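You operate a simulated robot arm through the tools that you are given. There is no shell and no other tool. Be economical: measure what you need, move in short steps, check, and stop when the job is done.

The job below is to be done with a simulated robot arm. You get a single attempt, and the scene is never put back.

## Task
Take the worn black seal and leave it on the top of the fitter's bench.

Only the result counts: the job must be done as asked and must still hold three seconds after the hand-in. Knocking over, shifting, dropping, spilling or breaking anything else fails it. Lids that push on must go on centred and level and be pressed home; caps that screw on are set level and turned clockwise until they are tight.

## Robot
A 7-joint arm with a two-finger parallel gripper, fixed in place. Base frame: the origin is at the foot of the arm, x ahead of it, y to its left, z up. Units: m, degrees, N and s.
Its first joint turns from -66.0 to 66.0 degrees. Payload 2.5 kg.
The TCP is the grasp point between the finger pads, 0.023 m short of the fingertips. In the tool frame z runs along the fingers and y along their closing line. Largest opening 0.094 m; finger width 0.038, thickness 0.01; the body of the gripper, 0.054 by 0.096 m, starts 0.039 m behind the TCP.
Orientation is that of the tool frame in the base frame, as [roll, pitch, yaw] about the fixed x, y, z axes, in that order (R = Rz(yaw) Ry(pitch) Rx(roll)). With the fingers straight down and closing along the base's y, the tool's x points along the base's -x, its y along +y and its z along -z.

## Interface
- The arm moves only by the tool step_arm. Its argument "deltas" is a list of rows, each a list of 5 numbers: the gripper command, from -1 (shut) to 1 (fully open), values between in proportion, then the shift along the tool's x, y, z in m, then the turn about the tool's z in degrees. In form: [[grip, x, y, z, twist], ...]. A call has 1 to 8 rows; each row is the pose to reach, as a shift and turn from the pose commanded when the call began, along the tool's axes at that moment. Rows are played at 5 a second. More than 0.05 m and 8.6 degrees between two rows, or a gripper value outside its range, and nothing of the call is played. A pose out of reach is approached as far as the arm can. The call stops where the force on the tool passes 40 N (or 10 N more than at its start, if that is more) or the arm is blocked; 0.2 s more then pass. Each finger travels about 0.108 m/s and halts on what it meets, pressing with about 38 N; the grip force reading is that of the motor and also rises with nothing between the fingers. The clock runs only during rows and for 0.2 s after the last one: add rows that repeat a pose to give the fingers time. It gives the time, the measured TCP pose, the force on the tool (base axes), the opening and the grip force at its end, in the units of the frame above (readings bear some noise), and new pictures: "views" is both (left out), scene, wrist or none.
- Cameras (640 x 400 px; columns grow to the right, rows downward): "scene" is fixed at [0.1348, -0.4279, 0.5373]; the picture's right is [0.62, -0.78, 0.00], its down [-0.50, -0.40, -0.77] and it looks along [0.60, 0.48, -0.64] (base axes); focal length 344 px, centre (320, 200). "wrist" rides on the gripper at [0.086, 0.016, -0.074] in the tool frame; the picture's right is [-0.18, 0.98, 0.00], its down [-0.58, -0.11, -0.81] and it looks along [-0.79, -0.15, 0.59] (tool axes); focal length 243 px, centre (320, 200). There is no depth. A picture from a camera that has moved, and an enlarged one, comes with that camera's place and axes in the base frame and with its lens.
- zoom(camera, box): a new picture of the part [left, top, right, bottom] of that camera's present view, enlarged. No time passes.
- close_job(): hands the job in; it is judged then, once.

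Work in short steps. Places have to be worked out from the pictures, the camera data and where the tool is seen: move nearer, look again, correct. Check each grasp and each placing, and mend what went wrong. You have 90 turns and 170 pictures in all, those below and enlarged ones among them. Open the gripper and draw the arm clear of the work before you hand the job in, unless the task says otherwise; then end with one line.

The tools are called after ">>>" by a JSON object that holds its "name" and its "arguments". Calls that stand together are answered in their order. step_arm: Moves the arm, as the interface text tells. Its arguments: {"type":"object","properties":{"deltas":{"type":"array","items":{"type":"array","items":{"type":"number"}}},"views":{"type":"string","enum":["both","scene","wrist","none"]}},"required":["deltas"]} The other tools are called the same way: zoom (camera, box) takes an enlarged picture of a part of a camera's view; close_job () hands the job in.

At the start:

```text
time: 0.0
tcp_pos: [0.3314, -0.1053, 0.2935]
ee_rot: [179.9, 0.0, -180.0]
contact_force: [-0.7, -0.2, 0.2]
gripper_width: 0.0938
grip_force: 0.1
```

scene: 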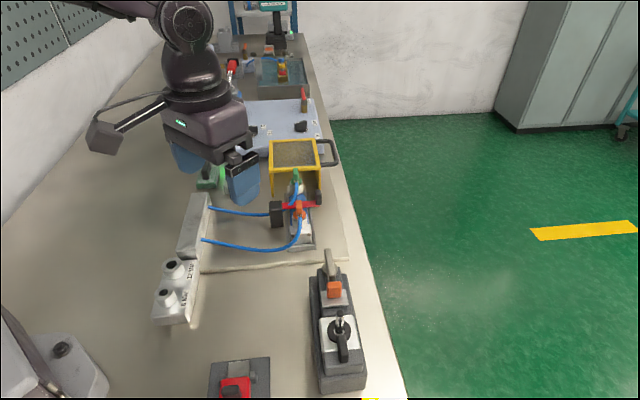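
wrist: 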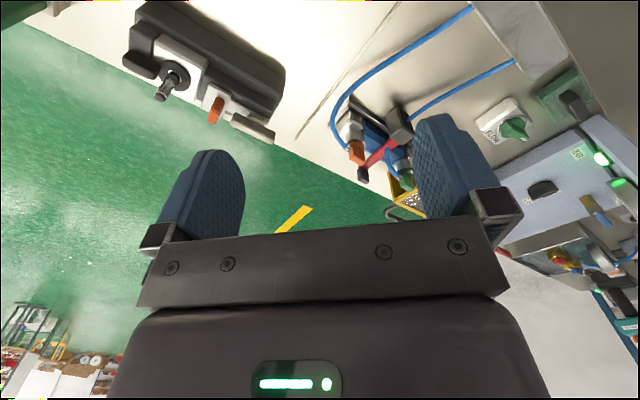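

The scene is cluttered, so I zoom in on both views to find the black seal and the fitter's bench.

>>> {"name": "zoom", "arguments": {"camera": "scene", "box": [200, 0, 360, 130]}}

>>> {"name": "zoom", "arguments": {"camera": "scene", "box": [140, 130, 360, 270]}}

>>> {"name": "zoom", "arguments": {"camera": "scene", "box": [140, 240, 400, 400]}}

>>> {"name": "zoom", "arguments": {"camera": "wrist", "box": [440, 80, 640, 320]}}

```text
3.08 times, centred on (280, 65) of scene
camera zoom: at [0.1348, -0.4279, 0.5373], right [0.62, -0.78, 0.0], down [-0.5, -0.4, -0.77], along [0.6, 0.48, -0.64], focal length 1058 px, centre (443, 615)
```

zoom: 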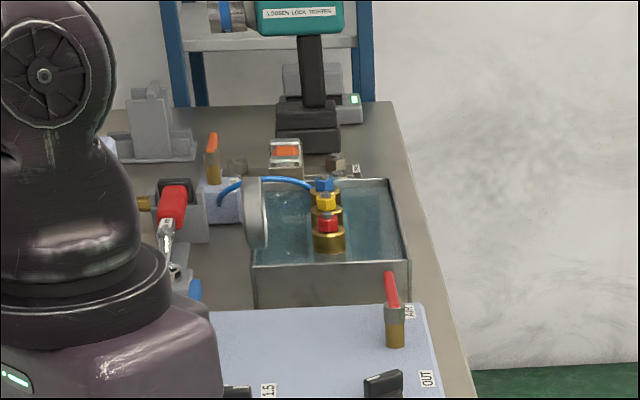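

```text
2.86 times, centred on (250, 200) of scene
camera zoom: at [0.1348, -0.4279, 0.5373], right [0.62, -0.78, 0.0], down [-0.5, -0.4, -0.77], along [0.6, 0.48, -0.64], focal length 982 px, centre (520, 200)
```

zoom: 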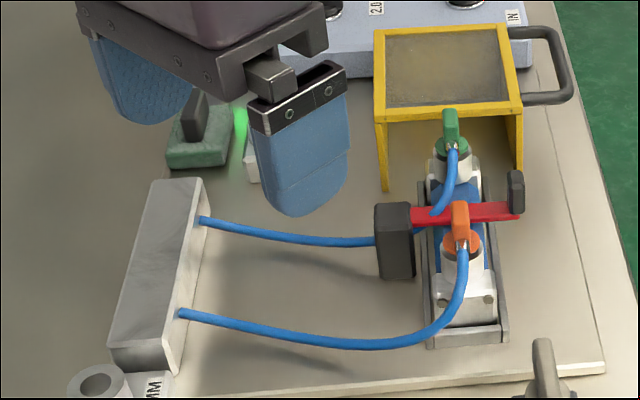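

```text
2.46 times, centred on (270, 320) of scene
camera zoom: at [0.1348, -0.4279, 0.5373], right [0.62, -0.78, 0.0], down [-0.5, -0.4, -0.77], along [0.6, 0.48, -0.64], focal length 846 px, centre (443, -95)
```

zoom: 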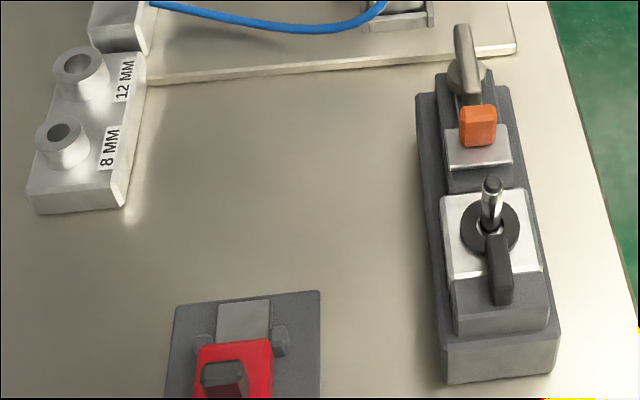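

```text
1.67 times, centred on (540, 200) of wrist
camera zoom: at [0.2456, -0.0896, 0.3693], right [0.18, 0.98, 0.0], down [0.58, -0.11, 0.81], along [0.79, -0.15, -0.59], focal length 404 px, centre (-47, 200)
```

zoom: 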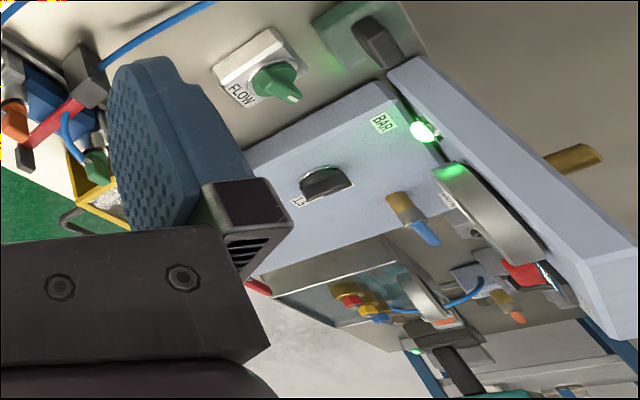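

I still need to identify the seal, so I zoom closer on the black fixture, the red fixture and the cylinder.

>>> {"name": "zoom", "arguments": {"camera": "scene", "box": [290, 240, 390, 400]}}

>>> {"name": "zoom", "arguments": {"camera": "wrist", "box": [110, 0, 300, 150]}}

>>> {"name": "zoom", "arguments": {"camera": "scene", "box": [190, 340, 290, 400]}}

>>> {"name": "zoom", "arguments": {"camera": "wrist", "box": [310, 60, 450, 220]}}

```text
2.50 times, centred on (340, 320) of scene
camera zoom: at [0.1348, -0.4279, 0.5373], right [0.62, -0.78, 0.0], down [-0.5, -0.4, -0.77], along [0.6, 0.48, -0.64], focal length 859 px, centre (270, -100)
```

zoom: 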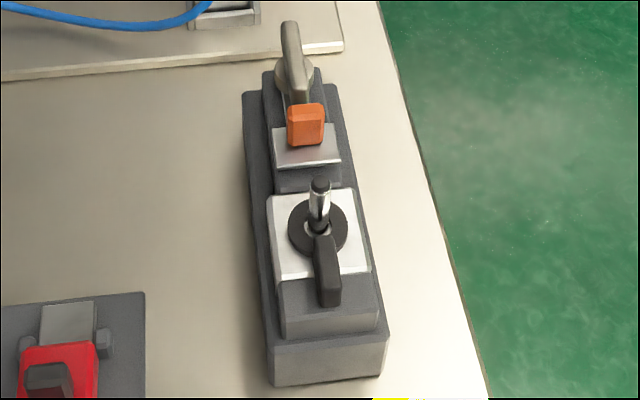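

```text
2.67 times, centred on (205, 75) of wrist
camera zoom: at [0.2456, -0.0896, 0.3693], right [0.18, 0.98, 0.0], down [0.58, -0.11, 0.81], along [0.79, -0.15, -0.59], focal length 647 px, centre (627, 533)
```

zoom: 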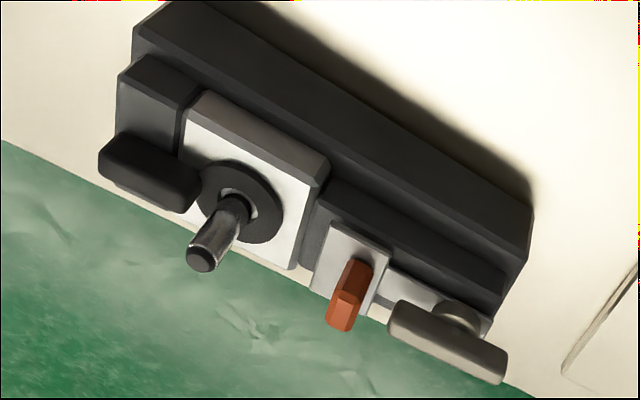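

```text
6.40 times, centred on (240, 370) of scene
camera zoom: at [0.1348, -0.4279, 0.5373], right [0.62, -0.78, 0.0], down [-0.5, -0.4, -0.77], along [0.6, 0.48, -0.64], focal length 2200 px, centre (832, -888)
```

zoom: 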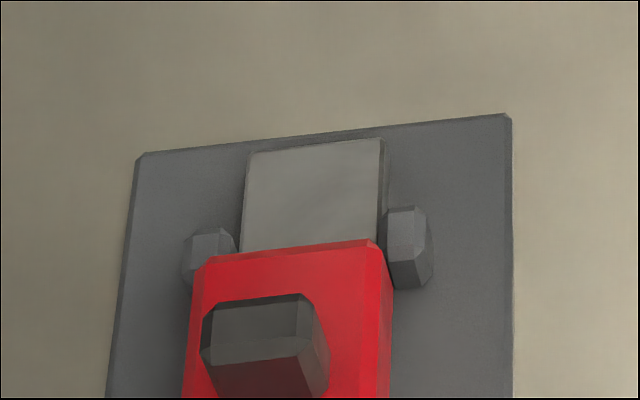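

```text
2.50 times, centred on (380, 140) of wrist
camera zoom: at [0.2456, -0.0896, 0.3693], right [0.18, 0.98, 0.0], down [0.58, -0.11, 0.81], along [0.79, -0.15, -0.59], focal length 606 px, centre (170, 350)
```

zoom: 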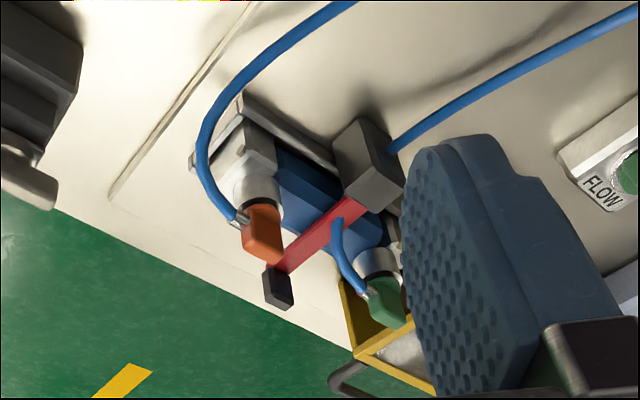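

The black ring on the dark fixture, around a pin near (0.36, -0.29, 0.08), looks like the likely seal. I move the wrist camera over to it for a better view, staying high.

>>> {"name": "step_arm", "arguments": {"deltas": [[1, 0.01, -0.035, -0.015, 0], [1, 0.02, -0.07, -0.03, 0], [1, 0.03, -0.105, -0.04, 0], [1, 0.03, -0.14, -0.04, 0]]}}

```text
time: 1.0
tcp_pos: [0.3008, -0.2445, 0.3319]
ee_rot: [180.0, 0.1, -179.9]
contact_force: [-0.7, 0.3, -0.6]
gripper_width: 0.0942
grip_force: 0.0
camera wrist: at [0.2139, -0.2294, 0.4083], right [0.18, 0.98, 0.0], down [0.58, -0.11, 0.81], along [0.79, -0.15, -0.59], focal length 243 px, centre (320, 200)
```

scene: 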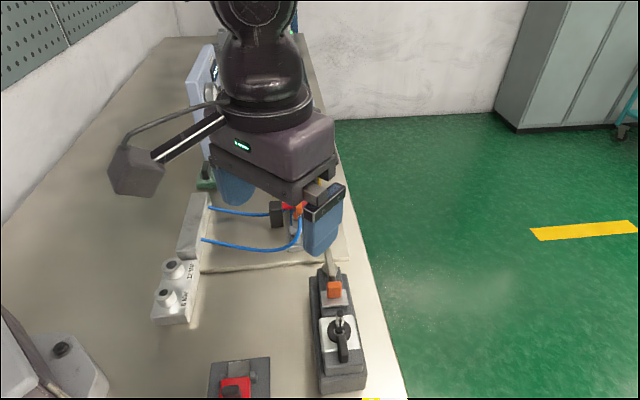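
wrist: 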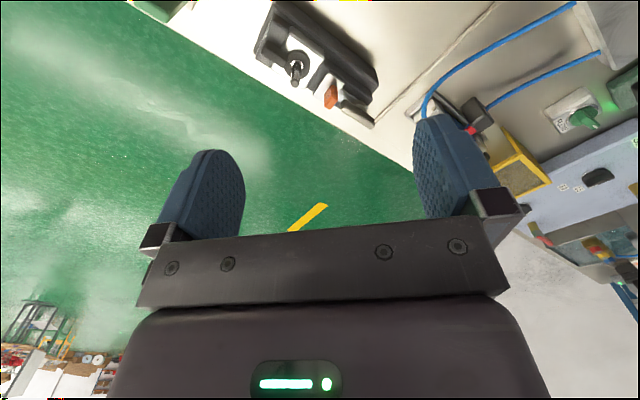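

>>> {"name": "zoom", "arguments": {"camera": "wrist", "box": [240, 0, 400, 130]}}

>>> {"name": "zoom", "arguments": {"camera": "wrist", "box": [400, 0, 640, 200]}}

>>> {"name": "zoom", "arguments": {"camera": "scene", "box": [310, 290, 370, 370]}}

```text
3.08 times, centred on (320, 65) of wrist
camera zoom: at [0.2139, -0.2294, 0.4083], right [0.18, 0.98, 0.0], down [0.58, -0.11, 0.81], along [0.79, -0.15, -0.59], focal length 746 px, centre (320, 615)
```

zoom: 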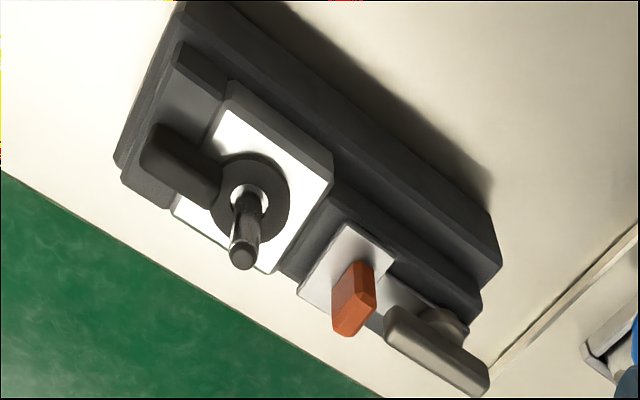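

```text
2.00 times, centred on (520, 100) of wrist
camera zoom: at [0.2139, -0.2294, 0.4083], right [0.18, 0.98, 0.0], down [0.58, -0.11, 0.81], along [0.79, -0.15, -0.59], focal length 485 px, centre (-80, 400)
```

zoom: 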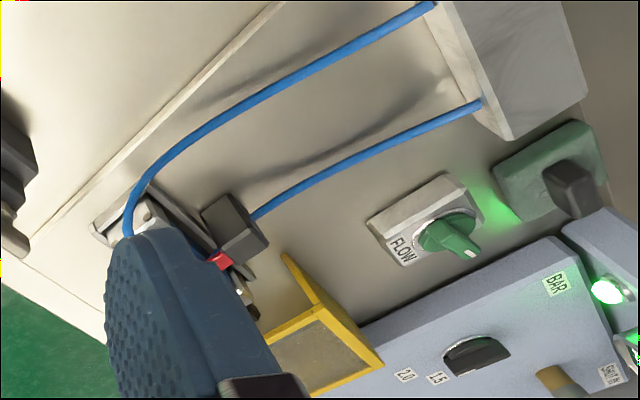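

```text
5.00 times, centred on (340, 330) of scene
camera zoom: at [0.1348, -0.4278, 0.5373], right [0.62, -0.78, 0.0], down [-0.5, -0.4, -0.77], along [0.6, 0.48, -0.64], focal length 1718 px, centre (220, -450)
```

zoom: 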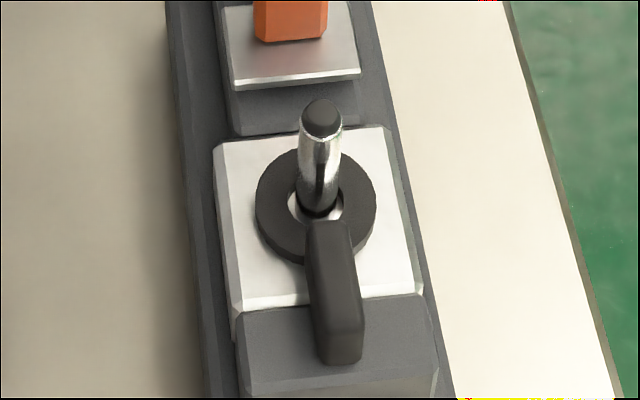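

The seal is a flat black ring with a raised tab, sitting round a pin at about (0.357, -0.287, 0.077). The tab points to about (0.325, -0.317), so I turn the tool to close across the tab and come over it at a safe height.

>>> {"name": "step_arm", "arguments": {"deltas": [[1, -0.004, -0.012, 0.015, -7.2], [1, -0.008, -0.024, 0.03, -14.4], [1, -0.012, -0.036, 0.045, -21.6], [1, -0.018, -0.048, 0.06, -28.8], [1, -0.022, -0.06, 0.075, -36], [1, -0.028, -0.07, 0.09, -43]]}}

```text
time: 2.4
tcp_pos: [0.3305, -0.3147, 0.2418]
ee_rot: [180.0, 0.0, -136.7]
contact_force: [-0.4, 0.1, -0.1]
gripper_width: 0.0937
grip_force: 0.0
camera wrist: at [0.2559, -0.3621, 0.3192], right [-0.54, 0.84, 0.0], down [0.5, 0.32, 0.81], along [0.68, 0.43, -0.59], focal length 243 px, centre (320, 200)
```

scene: 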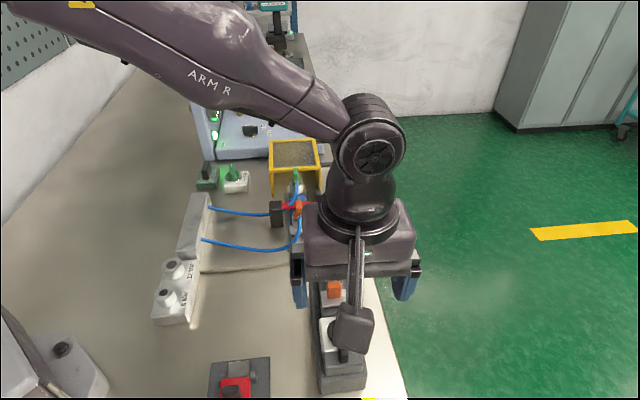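
wrist: 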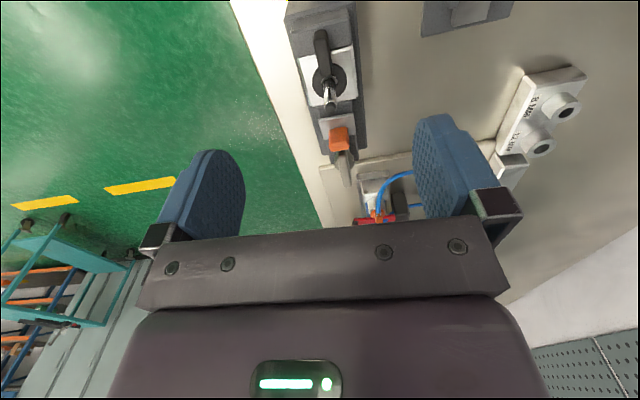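

The tool is now roughly in line with the fixture. I zoom in on the seal to refine the tab position.

>>> {"name": "zoom", "arguments": {"camera": "wrist", "box": [270, 0, 400, 190]}}

>>> {"name": "zoom", "arguments": {"camera": "wrist", "box": [290, 20, 370, 120]}}

```text
2.11 times, centred on (335, 95) of wrist
camera zoom: at [0.2559, -0.3621, 0.3192], right [-0.54, 0.84, 0.0], down [0.5, 0.32, 0.81], along [0.68, 0.43, -0.59], focal length 511 px, centre (288, 421)
```

zoom: 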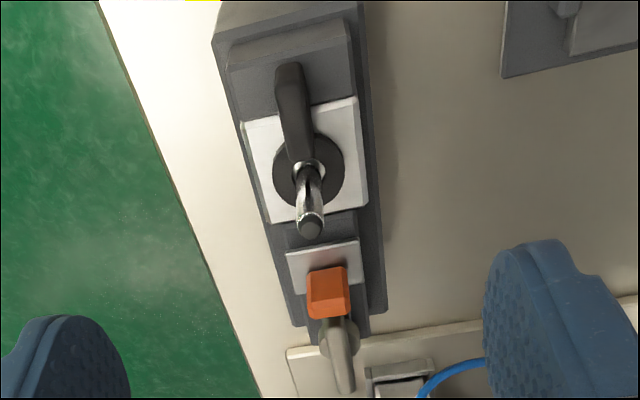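

```text
4.00 times, centred on (330, 70) of wrist
camera zoom: at [0.2559, -0.3621, 0.3192], right [-0.54, 0.84, 0.0], down [0.5, 0.32, 0.81], along [0.68, 0.43, -0.59], focal length 970 px, centre (280, 720)
```

zoom: 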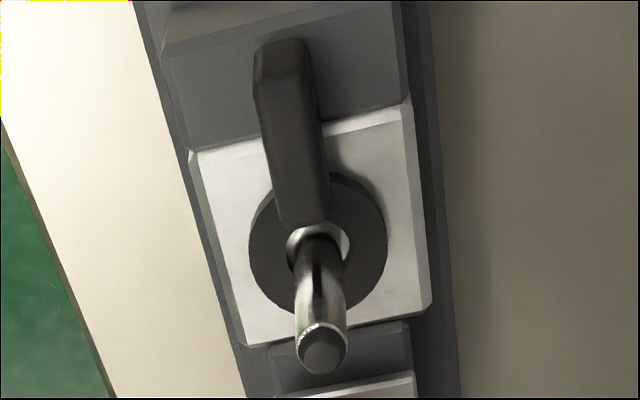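

The rays from both cameras agree on the tab, from about (0.351, -0.297) to (0.323, -0.319), and the TCP is already over it. I descend part way with the fingers half open and a small twist correction, then look.

>>> {"name": "step_arm", "arguments": {"deltas": [[0.3, 0, 0, 0.03, 1.5], [0, 0, 0, 0.06, 3], [0, 0, 0, 0.09, 3], [0, 0, 0, 0.11, 3]]}}

>>> {"name": "zoom", "arguments": {"camera": "wrist", "box": [220, 0, 440, 140]}}

```text
time: 3.4
tcp_pos: [0.33, -0.3146, 0.1307]
ee_rot: [-180.0, 0.0, -139.8]
contact_force: [0.0, -0.7, -1.1]
gripper_width: 0.047
grip_force: 0.1
camera wrist: at [0.2535, -0.358, 0.2082], right [-0.49, 0.87, 0.0], down [0.52, 0.29, 0.81], along [0.7, 0.4, -0.59], focal length 243 px, centre (320, 200)
```

scene: 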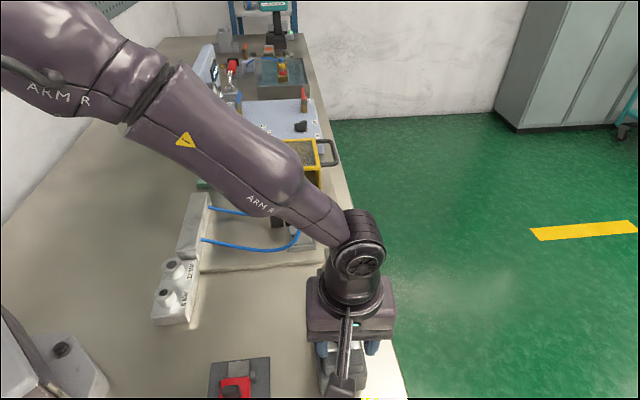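
wrist: 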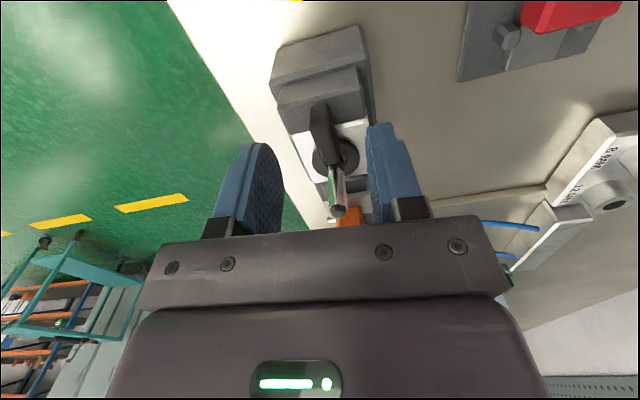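

```text
2.86 times, centred on (330, 70) of wrist
camera zoom: at [0.2535, -0.358, 0.2082], right [-0.49, 0.87, 0.0], down [0.52, 0.29, 0.81], along [0.7, 0.4, -0.59], focal length 693 px, centre (291, 571)
```

zoom: 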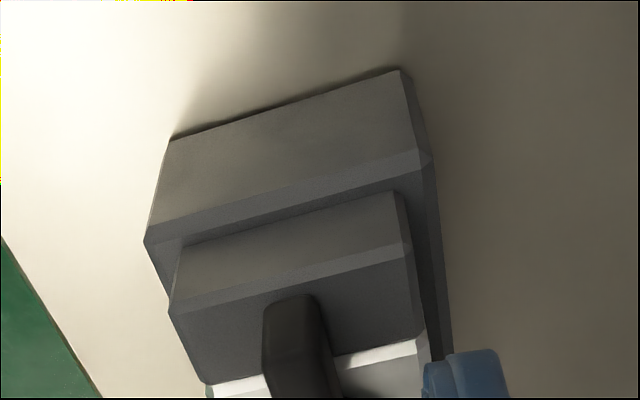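

The tab sits between the fingers, with its top estimated at z ≈ 0.08. I lower until the tips are at about 0.075 and check before closing.

>>> {"name": "step_arm", "arguments": {"deltas": [[0, 0, 0, 0.012, 0], [0, 0, 0, 0.024, 0], [0, 0, 0, 0.033, 0]], "views": "wrist"}}

>>> {"name": "zoom", "arguments": {"camera": "wrist", "box": [220, 60, 440, 260]}}

```text
time: 4.2
tcp_pos: [0.3303, -0.3162, 0.0982]
ee_rot: [179.9, 0.1, -140.0]
contact_force: [0.4, 0.1, 0.2]
gripper_width: 0.047
grip_force: 0.0
camera wrist: at [0.2536, -0.3591, 0.1756], right [-0.49, 0.87, 0.0], down [0.52, 0.29, 0.81], along [0.7, 0.4, -0.59], focal length 243 px, centre (320, 200)
```

wrist: 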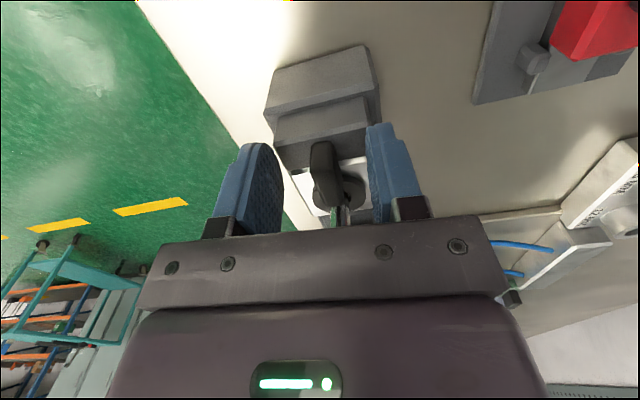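

```text
2.00 times, centred on (330, 160) of wrist
camera zoom: at [0.2536, -0.3591, 0.1756], right [-0.49, 0.87, 0.0], down [0.52, 0.29, 0.81], along [0.7, 0.4, -0.59], focal length 485 px, centre (300, 280)
```

zoom: 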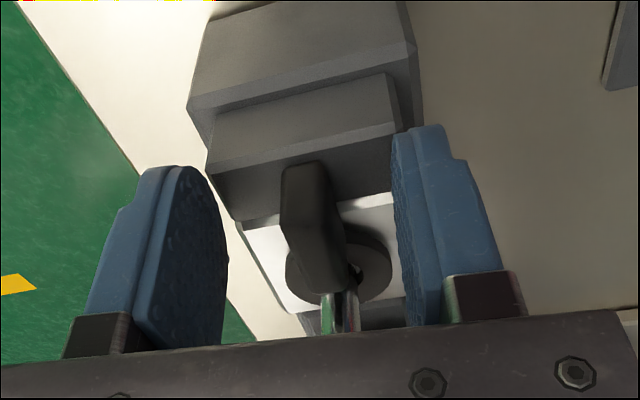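

The tips straddle the tab with about 5–10 mm of overlap and no contact. I close on it here.

>>> {"name": "step_arm", "arguments": {"deltas": [[-0.5, 0, 0, 0.002, 0], [-1, 0, 0, 0.002, 0], [-1, 0, 0, 0.002, 0], [-1, 0, 0, 0.002, 0]], "views": "wrist"}}

>>> {"name": "zoom", "arguments": {"camera": "wrist", "box": [240, 80, 420, 240]}}

```text
time: 5.3
tcp_pos: [0.3289, -0.3155, 0.0978]
ee_rot: [179.8, -0.1, -139.7]
contact_force: [-7.5, 6.8, 11.3]
gripper_width: 0.0111
grip_force: 38.2
stopped in row 4: the force on the tool passed its limit (the readings are from after the stop); the commanded pose is now the measured one
camera wrist: at [0.2537, -0.3591, 0.1751], right [-0.5, 0.87, 0.0], down [0.52, 0.29, 0.81], along [0.7, 0.4, -0.59], focal length 243 px, centre (320, 200)
```

wrist: 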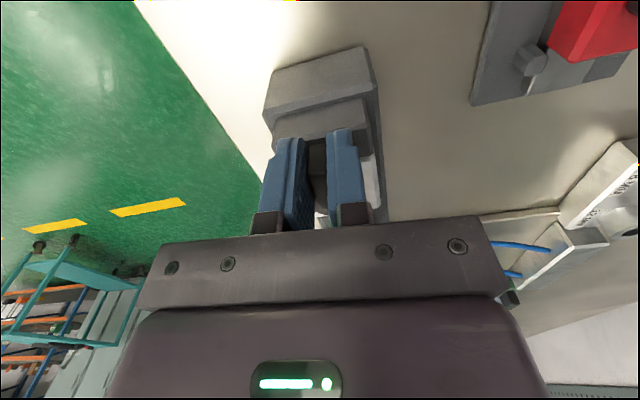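

```text
2.50 times, centred on (330, 160) of wrist
camera zoom: at [0.2537, -0.3591, 0.1751], right [-0.5, 0.87, 0.0], down [0.52, 0.29, 0.81], along [0.7, 0.4, -0.59], focal length 606 px, centre (295, 300)
```

zoom: 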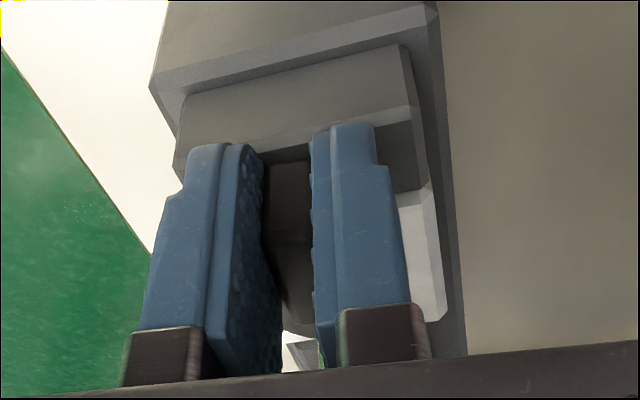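

The grip holds the tab at 11 mm with a small sideways load of about 10 N toward tool +y. I ease 1 mm that way and lift gently while watching the force.

>>> {"name": "step_arm", "arguments": {"deltas": [[-1, 0, 0.001, 0, 0], [-1, 0, 0.001, -0.003, 0], [-1, 0, 0.001, -0.006, 0], [-1, 0, 0.001, -0.006, 0]], "views": "wrist"}}

>>> {"name": "zoom", "arguments": {"camera": "wrist", "box": [240, 20, 420, 240]}}

```text
time: 6.3
tcp_pos: [0.328, -0.314, 0.103]
ee_rot: [179.7, -0.1, -139.8]
contact_force: [-9.6, 8.6, -4.3]
gripper_width: 0.011
grip_force: 38.5
camera wrist: at [0.2532, -0.3582, 0.1801], right [-0.49, 0.87, 0.01], down [0.52, 0.29, 0.81], along [0.7, 0.4, -0.59], focal length 243 px, centre (320, 200)
```

wrist: 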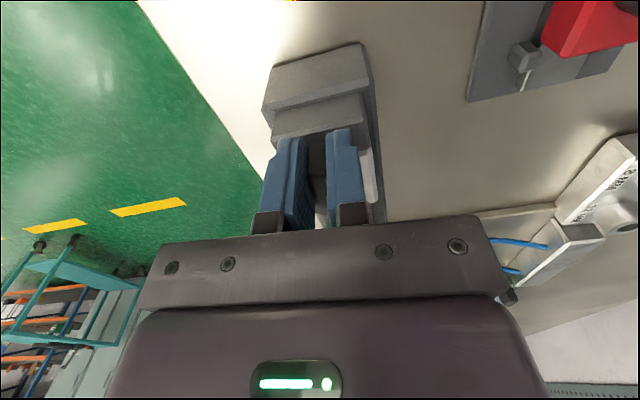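

```text
1.82 times, centred on (330, 130) of wrist
camera zoom: at [0.2532, -0.3582, 0.1801], right [-0.49, 0.87, 0.01], down [0.52, 0.29, 0.81], along [0.7, 0.4, -0.59], focal length 441 px, centre (302, 327)
```

zoom: 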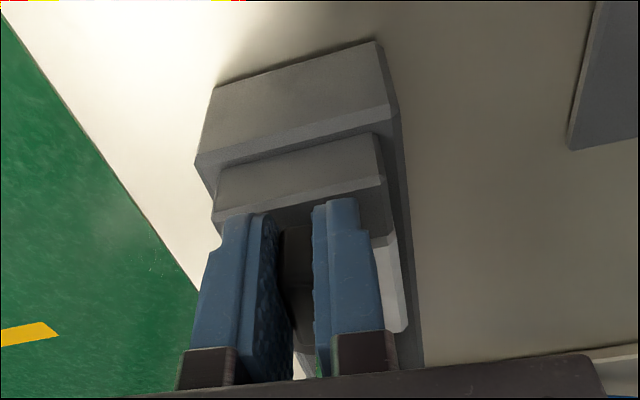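

The sideways force did not relax, so I try easing back the other way and lift a few more millimetres to see whether the seal follows.

>>> {"name": "step_arm", "arguments": {"deltas": [[-1, 0, -0.002, 0, 0], [-1, 0, -0.002, 0, 0]], "views": "none"}}

>>> {"name": "step_arm", "arguments": {"deltas": [[-1, 0, 0, -0.004, 0], [-1, 0, 0, -0.008, 0], [-1, 0, 0, -0.008, 0]], "views": "both"}}

>>> {"name": "zoom", "arguments": {"camera": "wrist", "box": [240, 60, 420, 240]}}

>>> {"name": "zoom", "arguments": {"camera": "scene", "box": [290, 290, 410, 400]}}

```text
time: 6.9
tcp_pos: [0.3305, -0.3142, 0.1032]
ee_rot: [179.5, -0.1, -139.9]
contact_force: [-14.8, 16.9, 1.6]
gripper_width: 0.0107
grip_force: 37.8
```

```text
time: 7.7
tcp_pos: [0.3274, -0.3154, 0.1103]
ee_rot: [179.5, 0.0, -139.8]
contact_force: [-11.7, 15.8, -8.7]
gripper_width: 0.0107
grip_force: 38.4
camera wrist: at [0.2528, -0.3593, 0.1877], right [-0.49, 0.87, 0.01], down [0.52, 0.29, 0.8], along [0.7, 0.4, -0.59], focal length 243 px, centre (320, 200)
```

scene: 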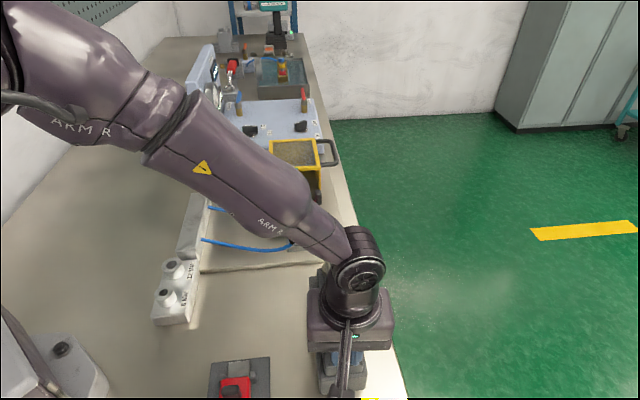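
wrist: 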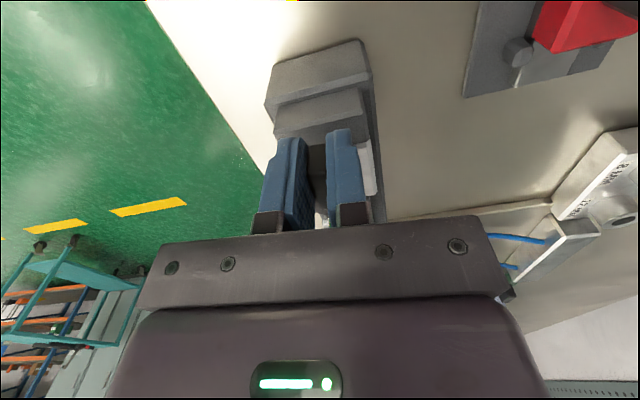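

```text
2.22 times, centred on (330, 150) of wrist
camera zoom: at [0.2528, -0.3593, 0.1877], right [-0.49, 0.87, 0.01], down [0.52, 0.29, 0.8], along [0.7, 0.4, -0.59], focal length 539 px, centre (298, 311)
```

zoom: 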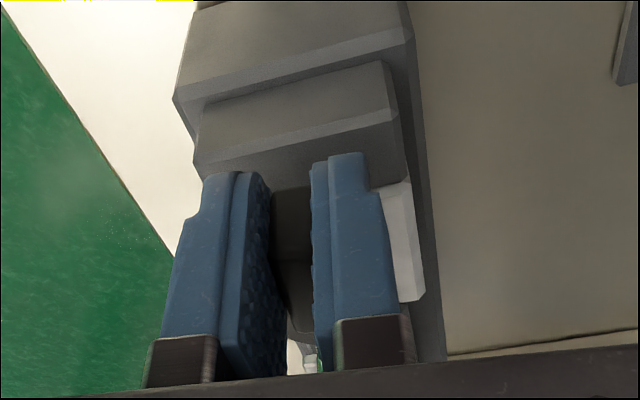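

```text
3.64 times, centred on (350, 345) of scene
camera zoom: at [0.1348, -0.4279, 0.5372], right [0.62, -0.78, 0.0], down [-0.5, -0.4, -0.77], along [0.6, 0.48, -0.64], focal length 1250 px, centre (211, -327)
```

zoom: 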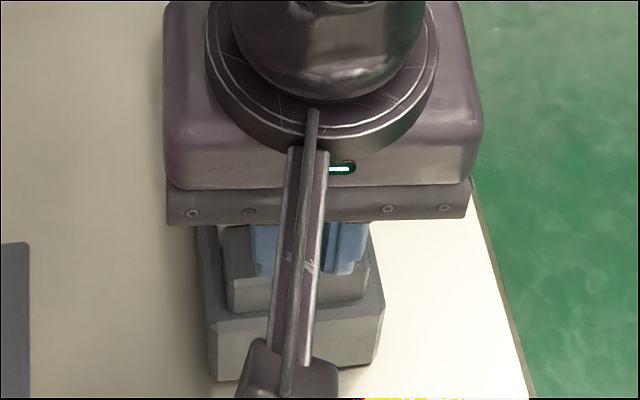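

The seal is rising with the fingers. Moving to -y raised the side load, so I ease +y 3 mm and keep lifting off the pin.

>>> {"name": "step_arm", "arguments": {"deltas": [[-1, 0, 0.003, 0, 0], [-1, 0, 0.003, -0.006, 0], [-1, 0, 0.003, -0.012, 0], [-1, 0, 0.003, -0.012, 0]], "views": "wrist"}}

>>> {"name": "zoom", "arguments": {"camera": "wrist", "box": [240, 60, 420, 240]}}

```text
time: 8.7
tcp_pos: [0.3302, -0.3138, 0.1236]
ee_rot: [179.9, 0.0, -139.7]
contact_force: [-8.7, 9.4, -2.5]
gripper_width: 0.0106
grip_force: 38.0
camera wrist: at [0.2534, -0.3576, 0.2009], right [-0.49, 0.87, 0.0], down [0.52, 0.29, 0.81], along [0.7, 0.4, -0.59], focal length 243 px, centre (320, 200)
```

wrist: 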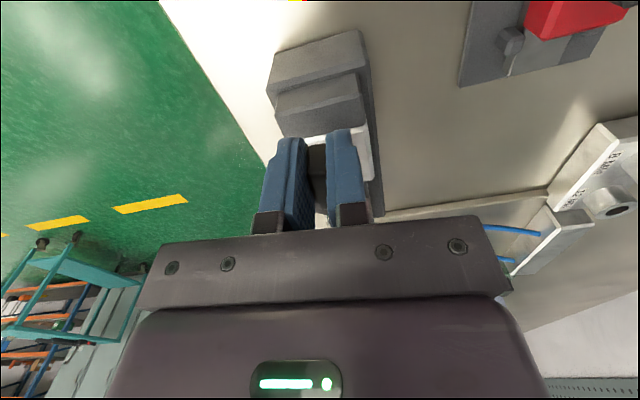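

```text
2.22 times, centred on (330, 150) of wrist
camera zoom: at [0.2534, -0.3576, 0.2009], right [-0.49, 0.87, 0.0], down [0.52, 0.29, 0.81], along [0.7, 0.4, -0.59], focal length 539 px, centre (298, 311)
```

zoom: 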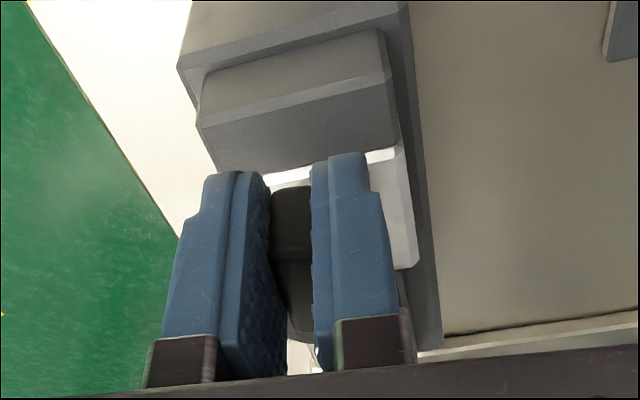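

The seal clearly lifts with the gripper and the side load is down. I continue upward with another small +y ease to clear the pin.

>>> {"name": "step_arm", "arguments": {"deltas": [[-1, 0, 0.0015, -0.01, 0], [-1, 0, 0.0015, -0.02, 0], [-1, 0, 0.0015, -0.035, 0], [-1, 0, 0.0015, -0.05, 0], [-1, 0, 0.0015, -0.065, 0], [-1, 0, 0.0015, -0.065, 0]], "views": "both"}}

>>> {"name": "zoom", "arguments": {"camera": "wrist", "box": [240, 60, 420, 240]}}

>>> {"name": "zoom", "arguments": {"camera": "scene", "box": [290, 250, 410, 400]}}

```text
time: 10.1
tcp_pos: [0.329, -0.3128, 0.1891]
ee_rot: [180.0, 0.0, -139.9]
contact_force: [0.5, 0.7, -1.1]
gripper_width: 0.0107
grip_force: 38.0
camera wrist: at [0.2532, -0.3571, 0.266], right [-0.49, 0.87, 0.0], down [0.51, 0.29, 0.81], along [0.7, 0.4, -0.59], focal length 243 px, centre (320, 200)
```

scene: 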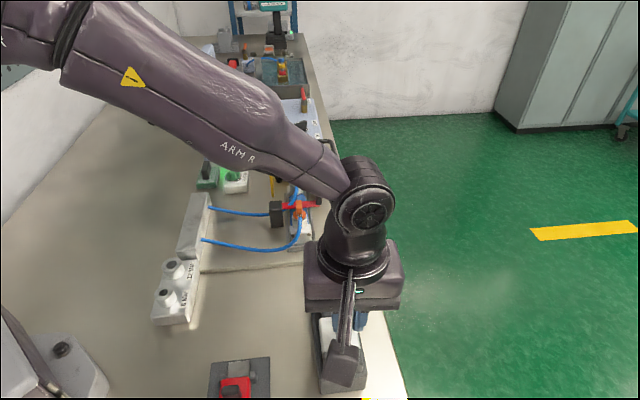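
wrist: 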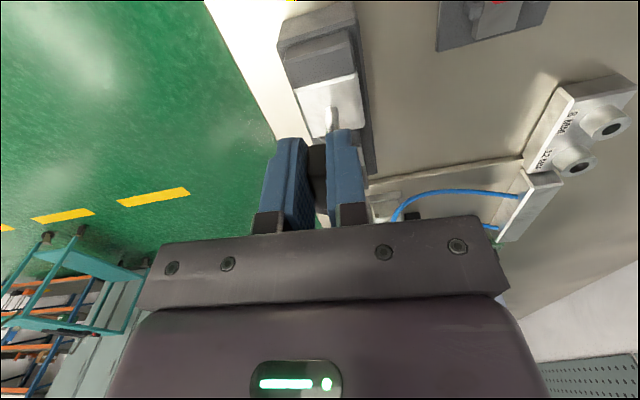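

```text
2.22 times, centred on (330, 150) of wrist
camera zoom: at [0.2532, -0.3571, 0.266], right [-0.49, 0.87, 0.0], down [0.51, 0.29, 0.81], along [0.7, 0.4, -0.59], focal length 539 px, centre (298, 311)
```

zoom: 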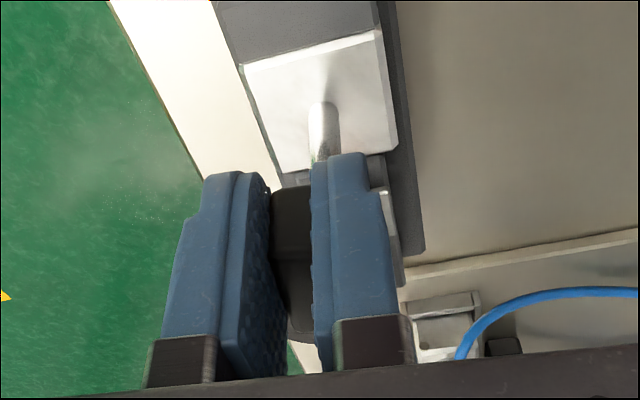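

```text
2.67 times, centred on (350, 325) of scene
camera zoom: at [0.1348, -0.4279, 0.5373], right [0.62, -0.78, 0.0], down [-0.5, -0.4, -0.77], along [0.6, 0.48, -0.64], focal length 916 px, centre (240, -133)
```

zoom: 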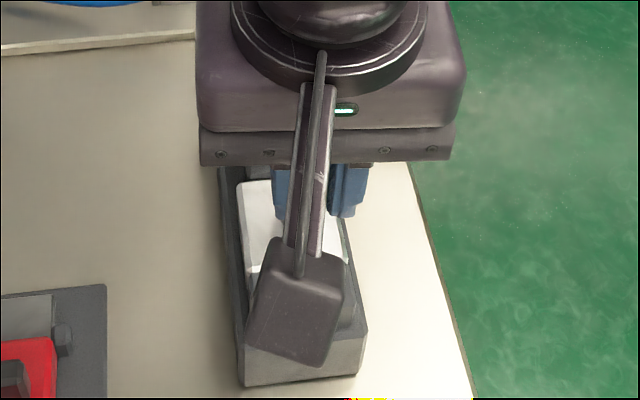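

The seal is free of the pin and held firmly. The open patch of bench between the fixtures is around (0.37, -0.11), so I carry it there at height.

>>> {"name": "step_arm", "arguments": {"deltas": [[-1, 0, 0, -0.02, 0], [-1, -0.031, 0.0305, -0.02, 0], [-1, -0.062, 0.061, -0.02, 0], [-1, -0.093, 0.0915, -0.02, 0], [-1, -0.1237, 0.122, -0.02, 0], [-1, -0.1237, 0.122, -0.02, 0]], "views": "both"}}

```text
time: 11.5
tcp_pos: [0.3445, -0.1384, 0.2072]
ee_rot: [179.9, -0.1, -139.9]
contact_force: [0.3, -1.0, -0.7]
gripper_width: 0.0106
grip_force: 38.2
camera wrist: at [0.2694, -0.1826, 0.2842], right [-0.49, 0.87, 0.0], down [0.52, 0.29, 0.81], along [0.7, 0.4, -0.59], focal length 243 px, centre (320, 200)
```

scene: 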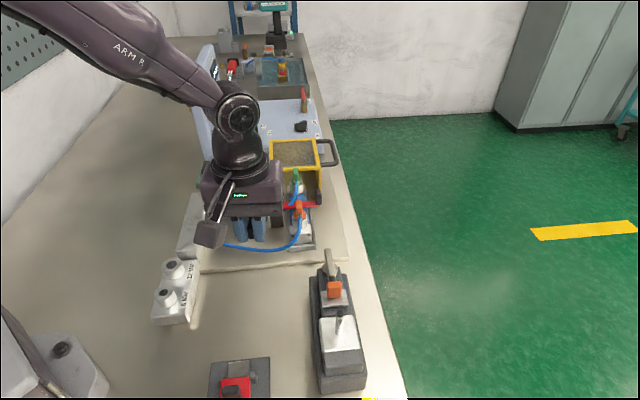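
wrist: 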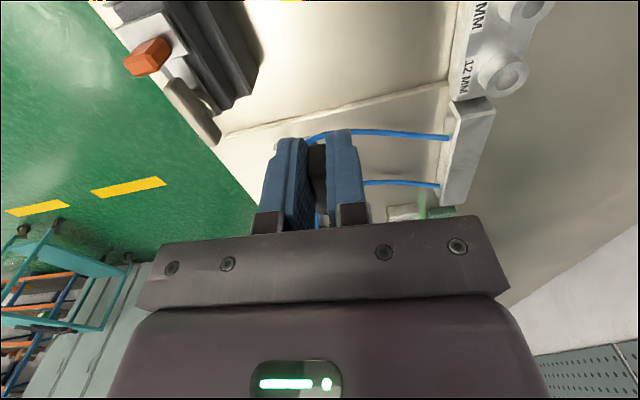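

The patch below the tool, near the top of the wrist view, is bare bench. I descend partway and check.

>>> {"name": "step_arm", "arguments": {"deltas": [[-1, 0, 0, 0.03, 0], [-1, 0, 0, 0.06, 0], [-1, 0, 0, 0.09, 0], [-1, 0, 0, 0.105, 0], [-1, 0, 0, 0.105, 0]], "views": "both"}}

>>> {"name": "zoom", "arguments": {"camera": "scene", "box": [170, 190, 330, 310]}}

```text
time: 12.7
tcp_pos: [0.3446, -0.1398, 0.1037]
ee_rot: [-179.9, 0.1, -139.8]
contact_force: [-0.3, -0.7, -0.7]
gripper_width: 0.0107
grip_force: 38.5
camera wrist: at [0.2684, -0.184, 0.1799], right [-0.49, 0.87, 0.0], down [0.52, 0.29, 0.81], along [0.7, 0.4, -0.59], focal length 243 px, centre (320, 200)
```

scene: 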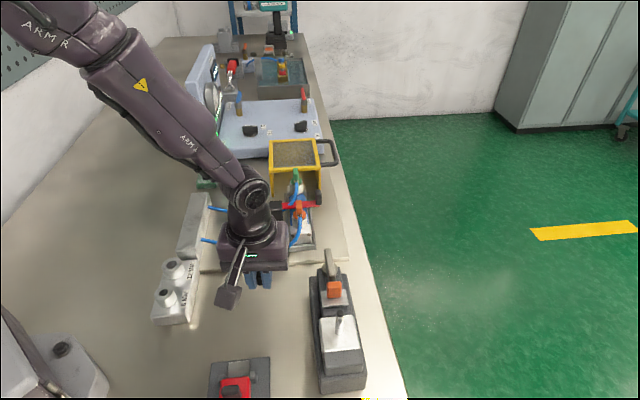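
wrist: 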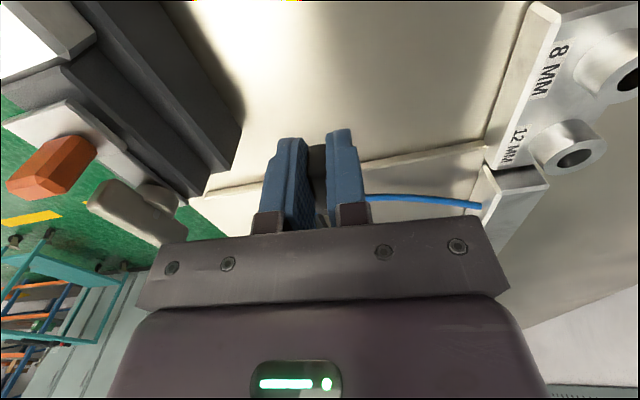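

```text
3.33 times, centred on (250, 250) of scene
camera zoom: at [0.1348, -0.4279, 0.5373], right [0.62, -0.78, 0.0], down [-0.5, -0.4, -0.77], along [0.6, 0.48, -0.64], focal length 1146 px, centre (553, 33)
```

zoom: 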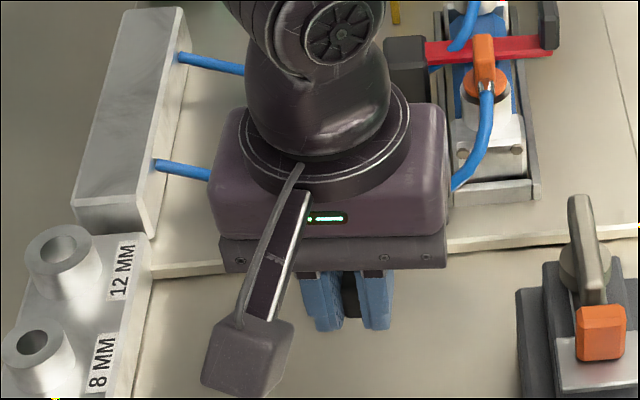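

Clear all round. I lower further to about z = 0.055, then feel for the bench.

>>> {"name": "step_arm", "arguments": {"deltas": [[-1, 0, 0, 0.015, 0], [-1, 0, 0, 0.03, 0], [-1, 0, 0, 0.042, 0], [-1, 0, 0, 0.048, 0], [-1, 0, 0, 0.048, 0]], "views": "both"}}

>>> {"name": "zoom", "arguments": {"camera": "scene", "box": [170, 210, 330, 330]}}

```text
time: 13.9
tcp_pos: [0.3445, -0.1414, 0.0555]
ee_rot: [-180.0, -0.1, -139.8]
contact_force: [0.6, 0.4, -0.4]
gripper_width: 0.0105
grip_force: 38.0
camera wrist: at [0.2678, -0.1839, 0.1324], right [-0.49, 0.87, 0.0], down [0.52, 0.29, 0.81], along [0.7, 0.4, -0.59], focal length 243 px, centre (320, 200)
```

scene: 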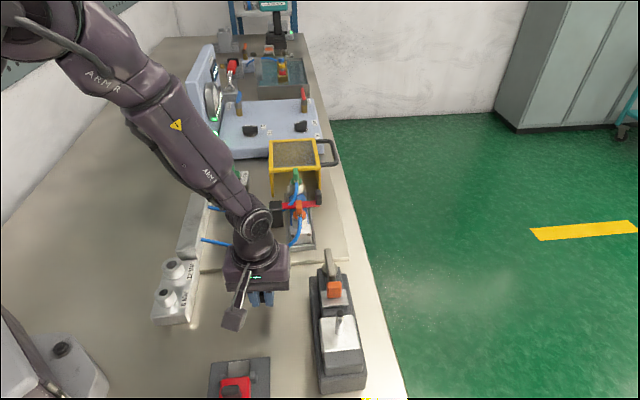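
wrist: 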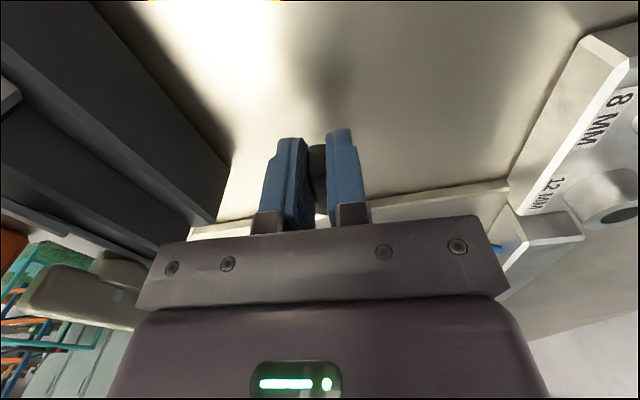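

```text
3.33 times, centred on (250, 270) of scene
camera zoom: at [0.1348, -0.4279, 0.5373], right [0.62, -0.78, 0.0], down [-0.5, -0.4, -0.77], along [0.6, 0.48, -0.64], focal length 1146 px, centre (553, -33)
```

zoom: 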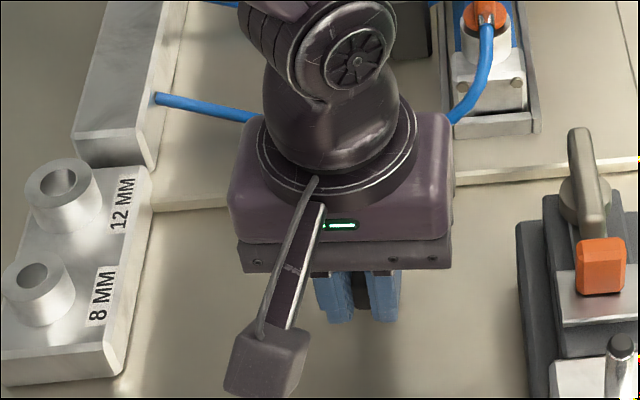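

Still about 2–4 cm above the bench with no contact. I go down slowly in small steps, ready to stop on contact.

>>> {"name": "step_arm", "arguments": {"deltas": [[-1, 0, 0, 0.004, 0], [-1, 0, 0, 0.008, 0], [-1, 0, 0, 0.012, 0], [-1, 0, 0, 0.016, 0], [-1, 0, 0, 0.02, 0], [-1, 0, 0, 0.02, 0]], "views": "wrist"}}

```text
time: 15.3
tcp_pos: [0.3439, -0.1413, 0.0357]
ee_rot: [180.0, 0.0, -139.8]
contact_force: [-0.2, 0.1, -0.9]
gripper_width: 0.0105
grip_force: 38.0
camera wrist: at [0.2677, -0.1838, 0.1121], right [-0.49, 0.87, 0.0], down [0.52, 0.29, 0.81], along [0.7, 0.4, -0.59], focal length 243 px, centre (320, 200)
```

wrist: 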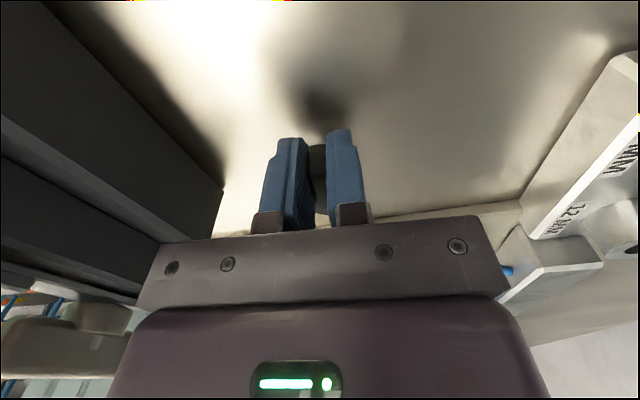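

The shadow is closing in on the fingertips, so the bench is about 1 cm below. I continue in 2 mm steps.

>>> {"name": "step_arm", "arguments": {"deltas": [[-1, 0, 0, 0.002, 0], [-1, 0, 0, 0.004, 0], [-1, 0, 0, 0.006, 0], [-1, 0, 0, 0.008, 0], [-1, 0, 0, 0.008, 0]], "views": "both"}}

>>> {"name": "zoom", "arguments": {"camera": "scene", "box": [200, 210, 330, 330]}}

```text
time: 16.5
tcp_pos: [0.3438, -0.1397, 0.0266]
ee_rot: [180.0, -0.1, -139.8]
contact_force: [-0.8, -0.1, -0.4]
gripper_width: 0.0103
grip_force: 38.1
camera wrist: at [0.2673, -0.1836, 0.1044], right [-0.49, 0.87, 0.0], down [0.52, 0.29, 0.81], along [0.7, 0.4, -0.59], focal length 243 px, centre (320, 200)
```

scene: 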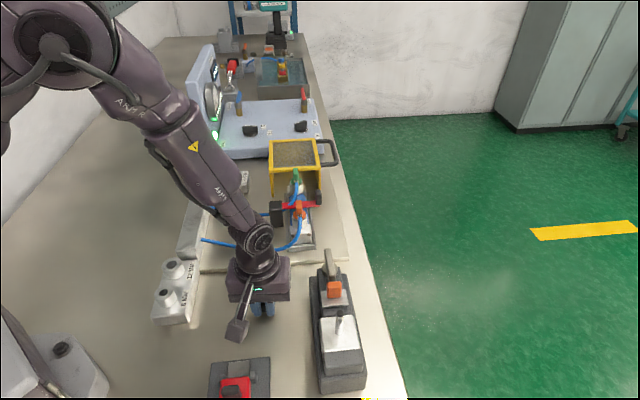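
wrist: 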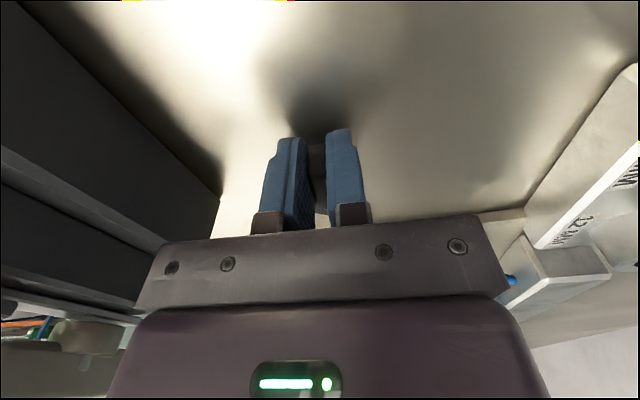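

```text
3.33 times, centred on (265, 270) of scene
camera zoom: at [0.1348, -0.4279, 0.5373], right [0.62, -0.78, 0.0], down [-0.5, -0.4, -0.77], along [0.6, 0.48, -0.64], focal length 1146 px, centre (503, -33)
```

zoom: 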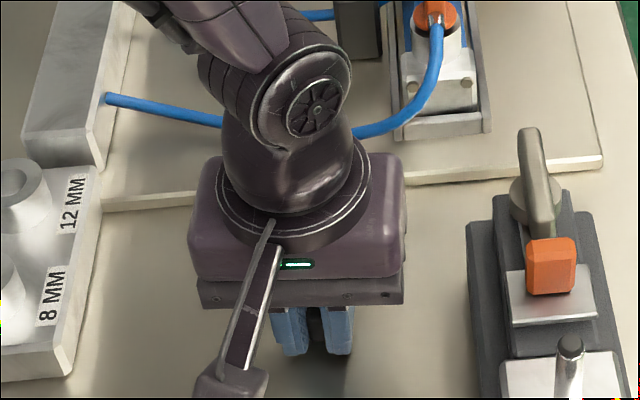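

No contact yet and the shadow is almost meeting the tips. I continue down in 1.5 mm steps.

>>> {"name": "step_arm", "arguments": {"deltas": [[-1, 0, 0, 0.0015, 0], [-1, 0, 0, 0.003, 0], [-1, 0, 0, 0.0045, 0], [-1, 0, 0, 0.006, 0], [-1, 0, 0, 0.006, 0]], "views": "wrist"}}

>>> {"name": "zoom", "arguments": {"camera": "wrist", "box": [220, 40, 440, 240]}}

```text
time: 17.7
tcp_pos: [0.344, -0.14, 0.0227]
ee_rot: [179.9, -0.1, -139.8]
contact_force: [-1.0, 1.2, 4.3]
gripper_width: 0.0105
grip_force: 37.9
stopped in row 5: the force on the tool passed its limit (the readings are from after the stop); the commanded pose is now the measured one
camera wrist: at [0.2674, -0.1838, 0.1001], right [-0.49, 0.87, 0.0], down [0.52, 0.29, 0.8], along [0.7, 0.4, -0.59], focal length 243 px, centre (320, 200)
```

wrist: 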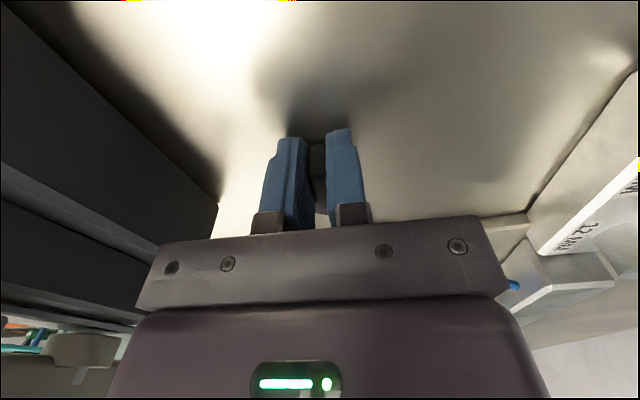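

```text
2.00 times, centred on (330, 140) of wrist
camera zoom: at [0.2674, -0.1838, 0.1001], right [-0.49, 0.87, 0.0], down [0.52, 0.29, 0.8], along [0.7, 0.4, -0.59], focal length 485 px, centre (300, 320)
```

zoom: 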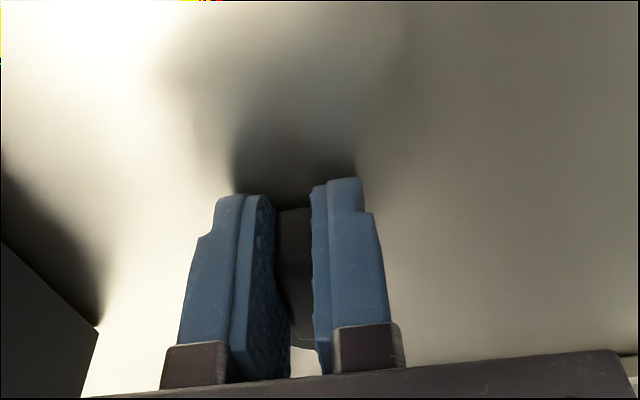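

Contact: the bench is at z ≈ 0 under the seal, with a light 4 N remaining. I open the fingers gently in place.

>>> {"name": "step_arm", "arguments": {"deltas": [[-0.6, 0, 0, 0, 0], [-0.4, 0, 0, 0, 0], [-0.2, 0, 0, 0, 0], [-0.2, 0, 0, 0, 0]], "views": "wrist"}}

>>> {"name": "zoom", "arguments": {"camera": "wrist", "box": [220, 40, 440, 240]}}

```text
time: 18.2
tcp_pos: [0.3399, -0.1371, 0.0238]
ee_rot: [179.1, -0.4, -139.5]
contact_force: [-11.3, 8.9, 18.6]
gripper_width: 0.0217
grip_force: 0.1
stopped in row 2: the force on the tool passed its limit (the readings are from after the stop); the commanded pose is now the measured one
camera wrist: at [0.2654, -0.1808, 0.1011], right [-0.5, 0.87, 0.01], down [0.53, 0.29, 0.8], along [0.69, 0.41, -0.6], focal length 243 px, centre (320, 200)
```

wrist: 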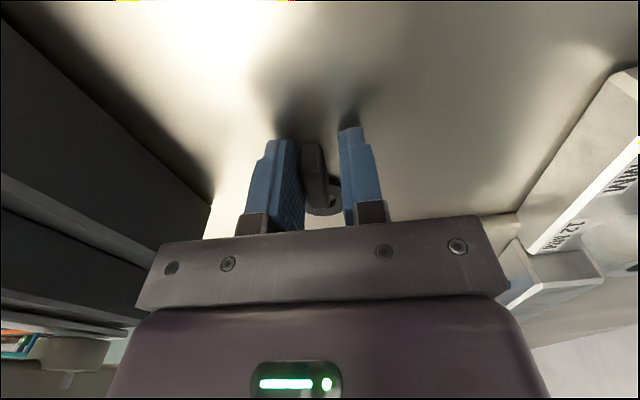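

```text
2.00 times, centred on (330, 140) of wrist
camera zoom: at [0.2654, -0.1808, 0.1011], right [-0.5, 0.87, 0.01], down [0.53, 0.29, 0.8], along [0.69, 0.41, -0.6], focal length 485 px, centre (300, 320)
```

zoom: 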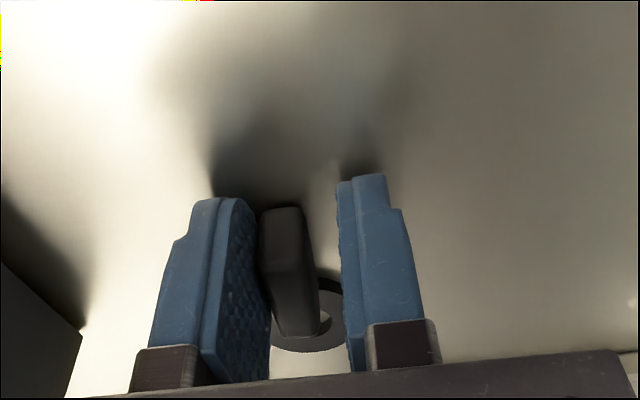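

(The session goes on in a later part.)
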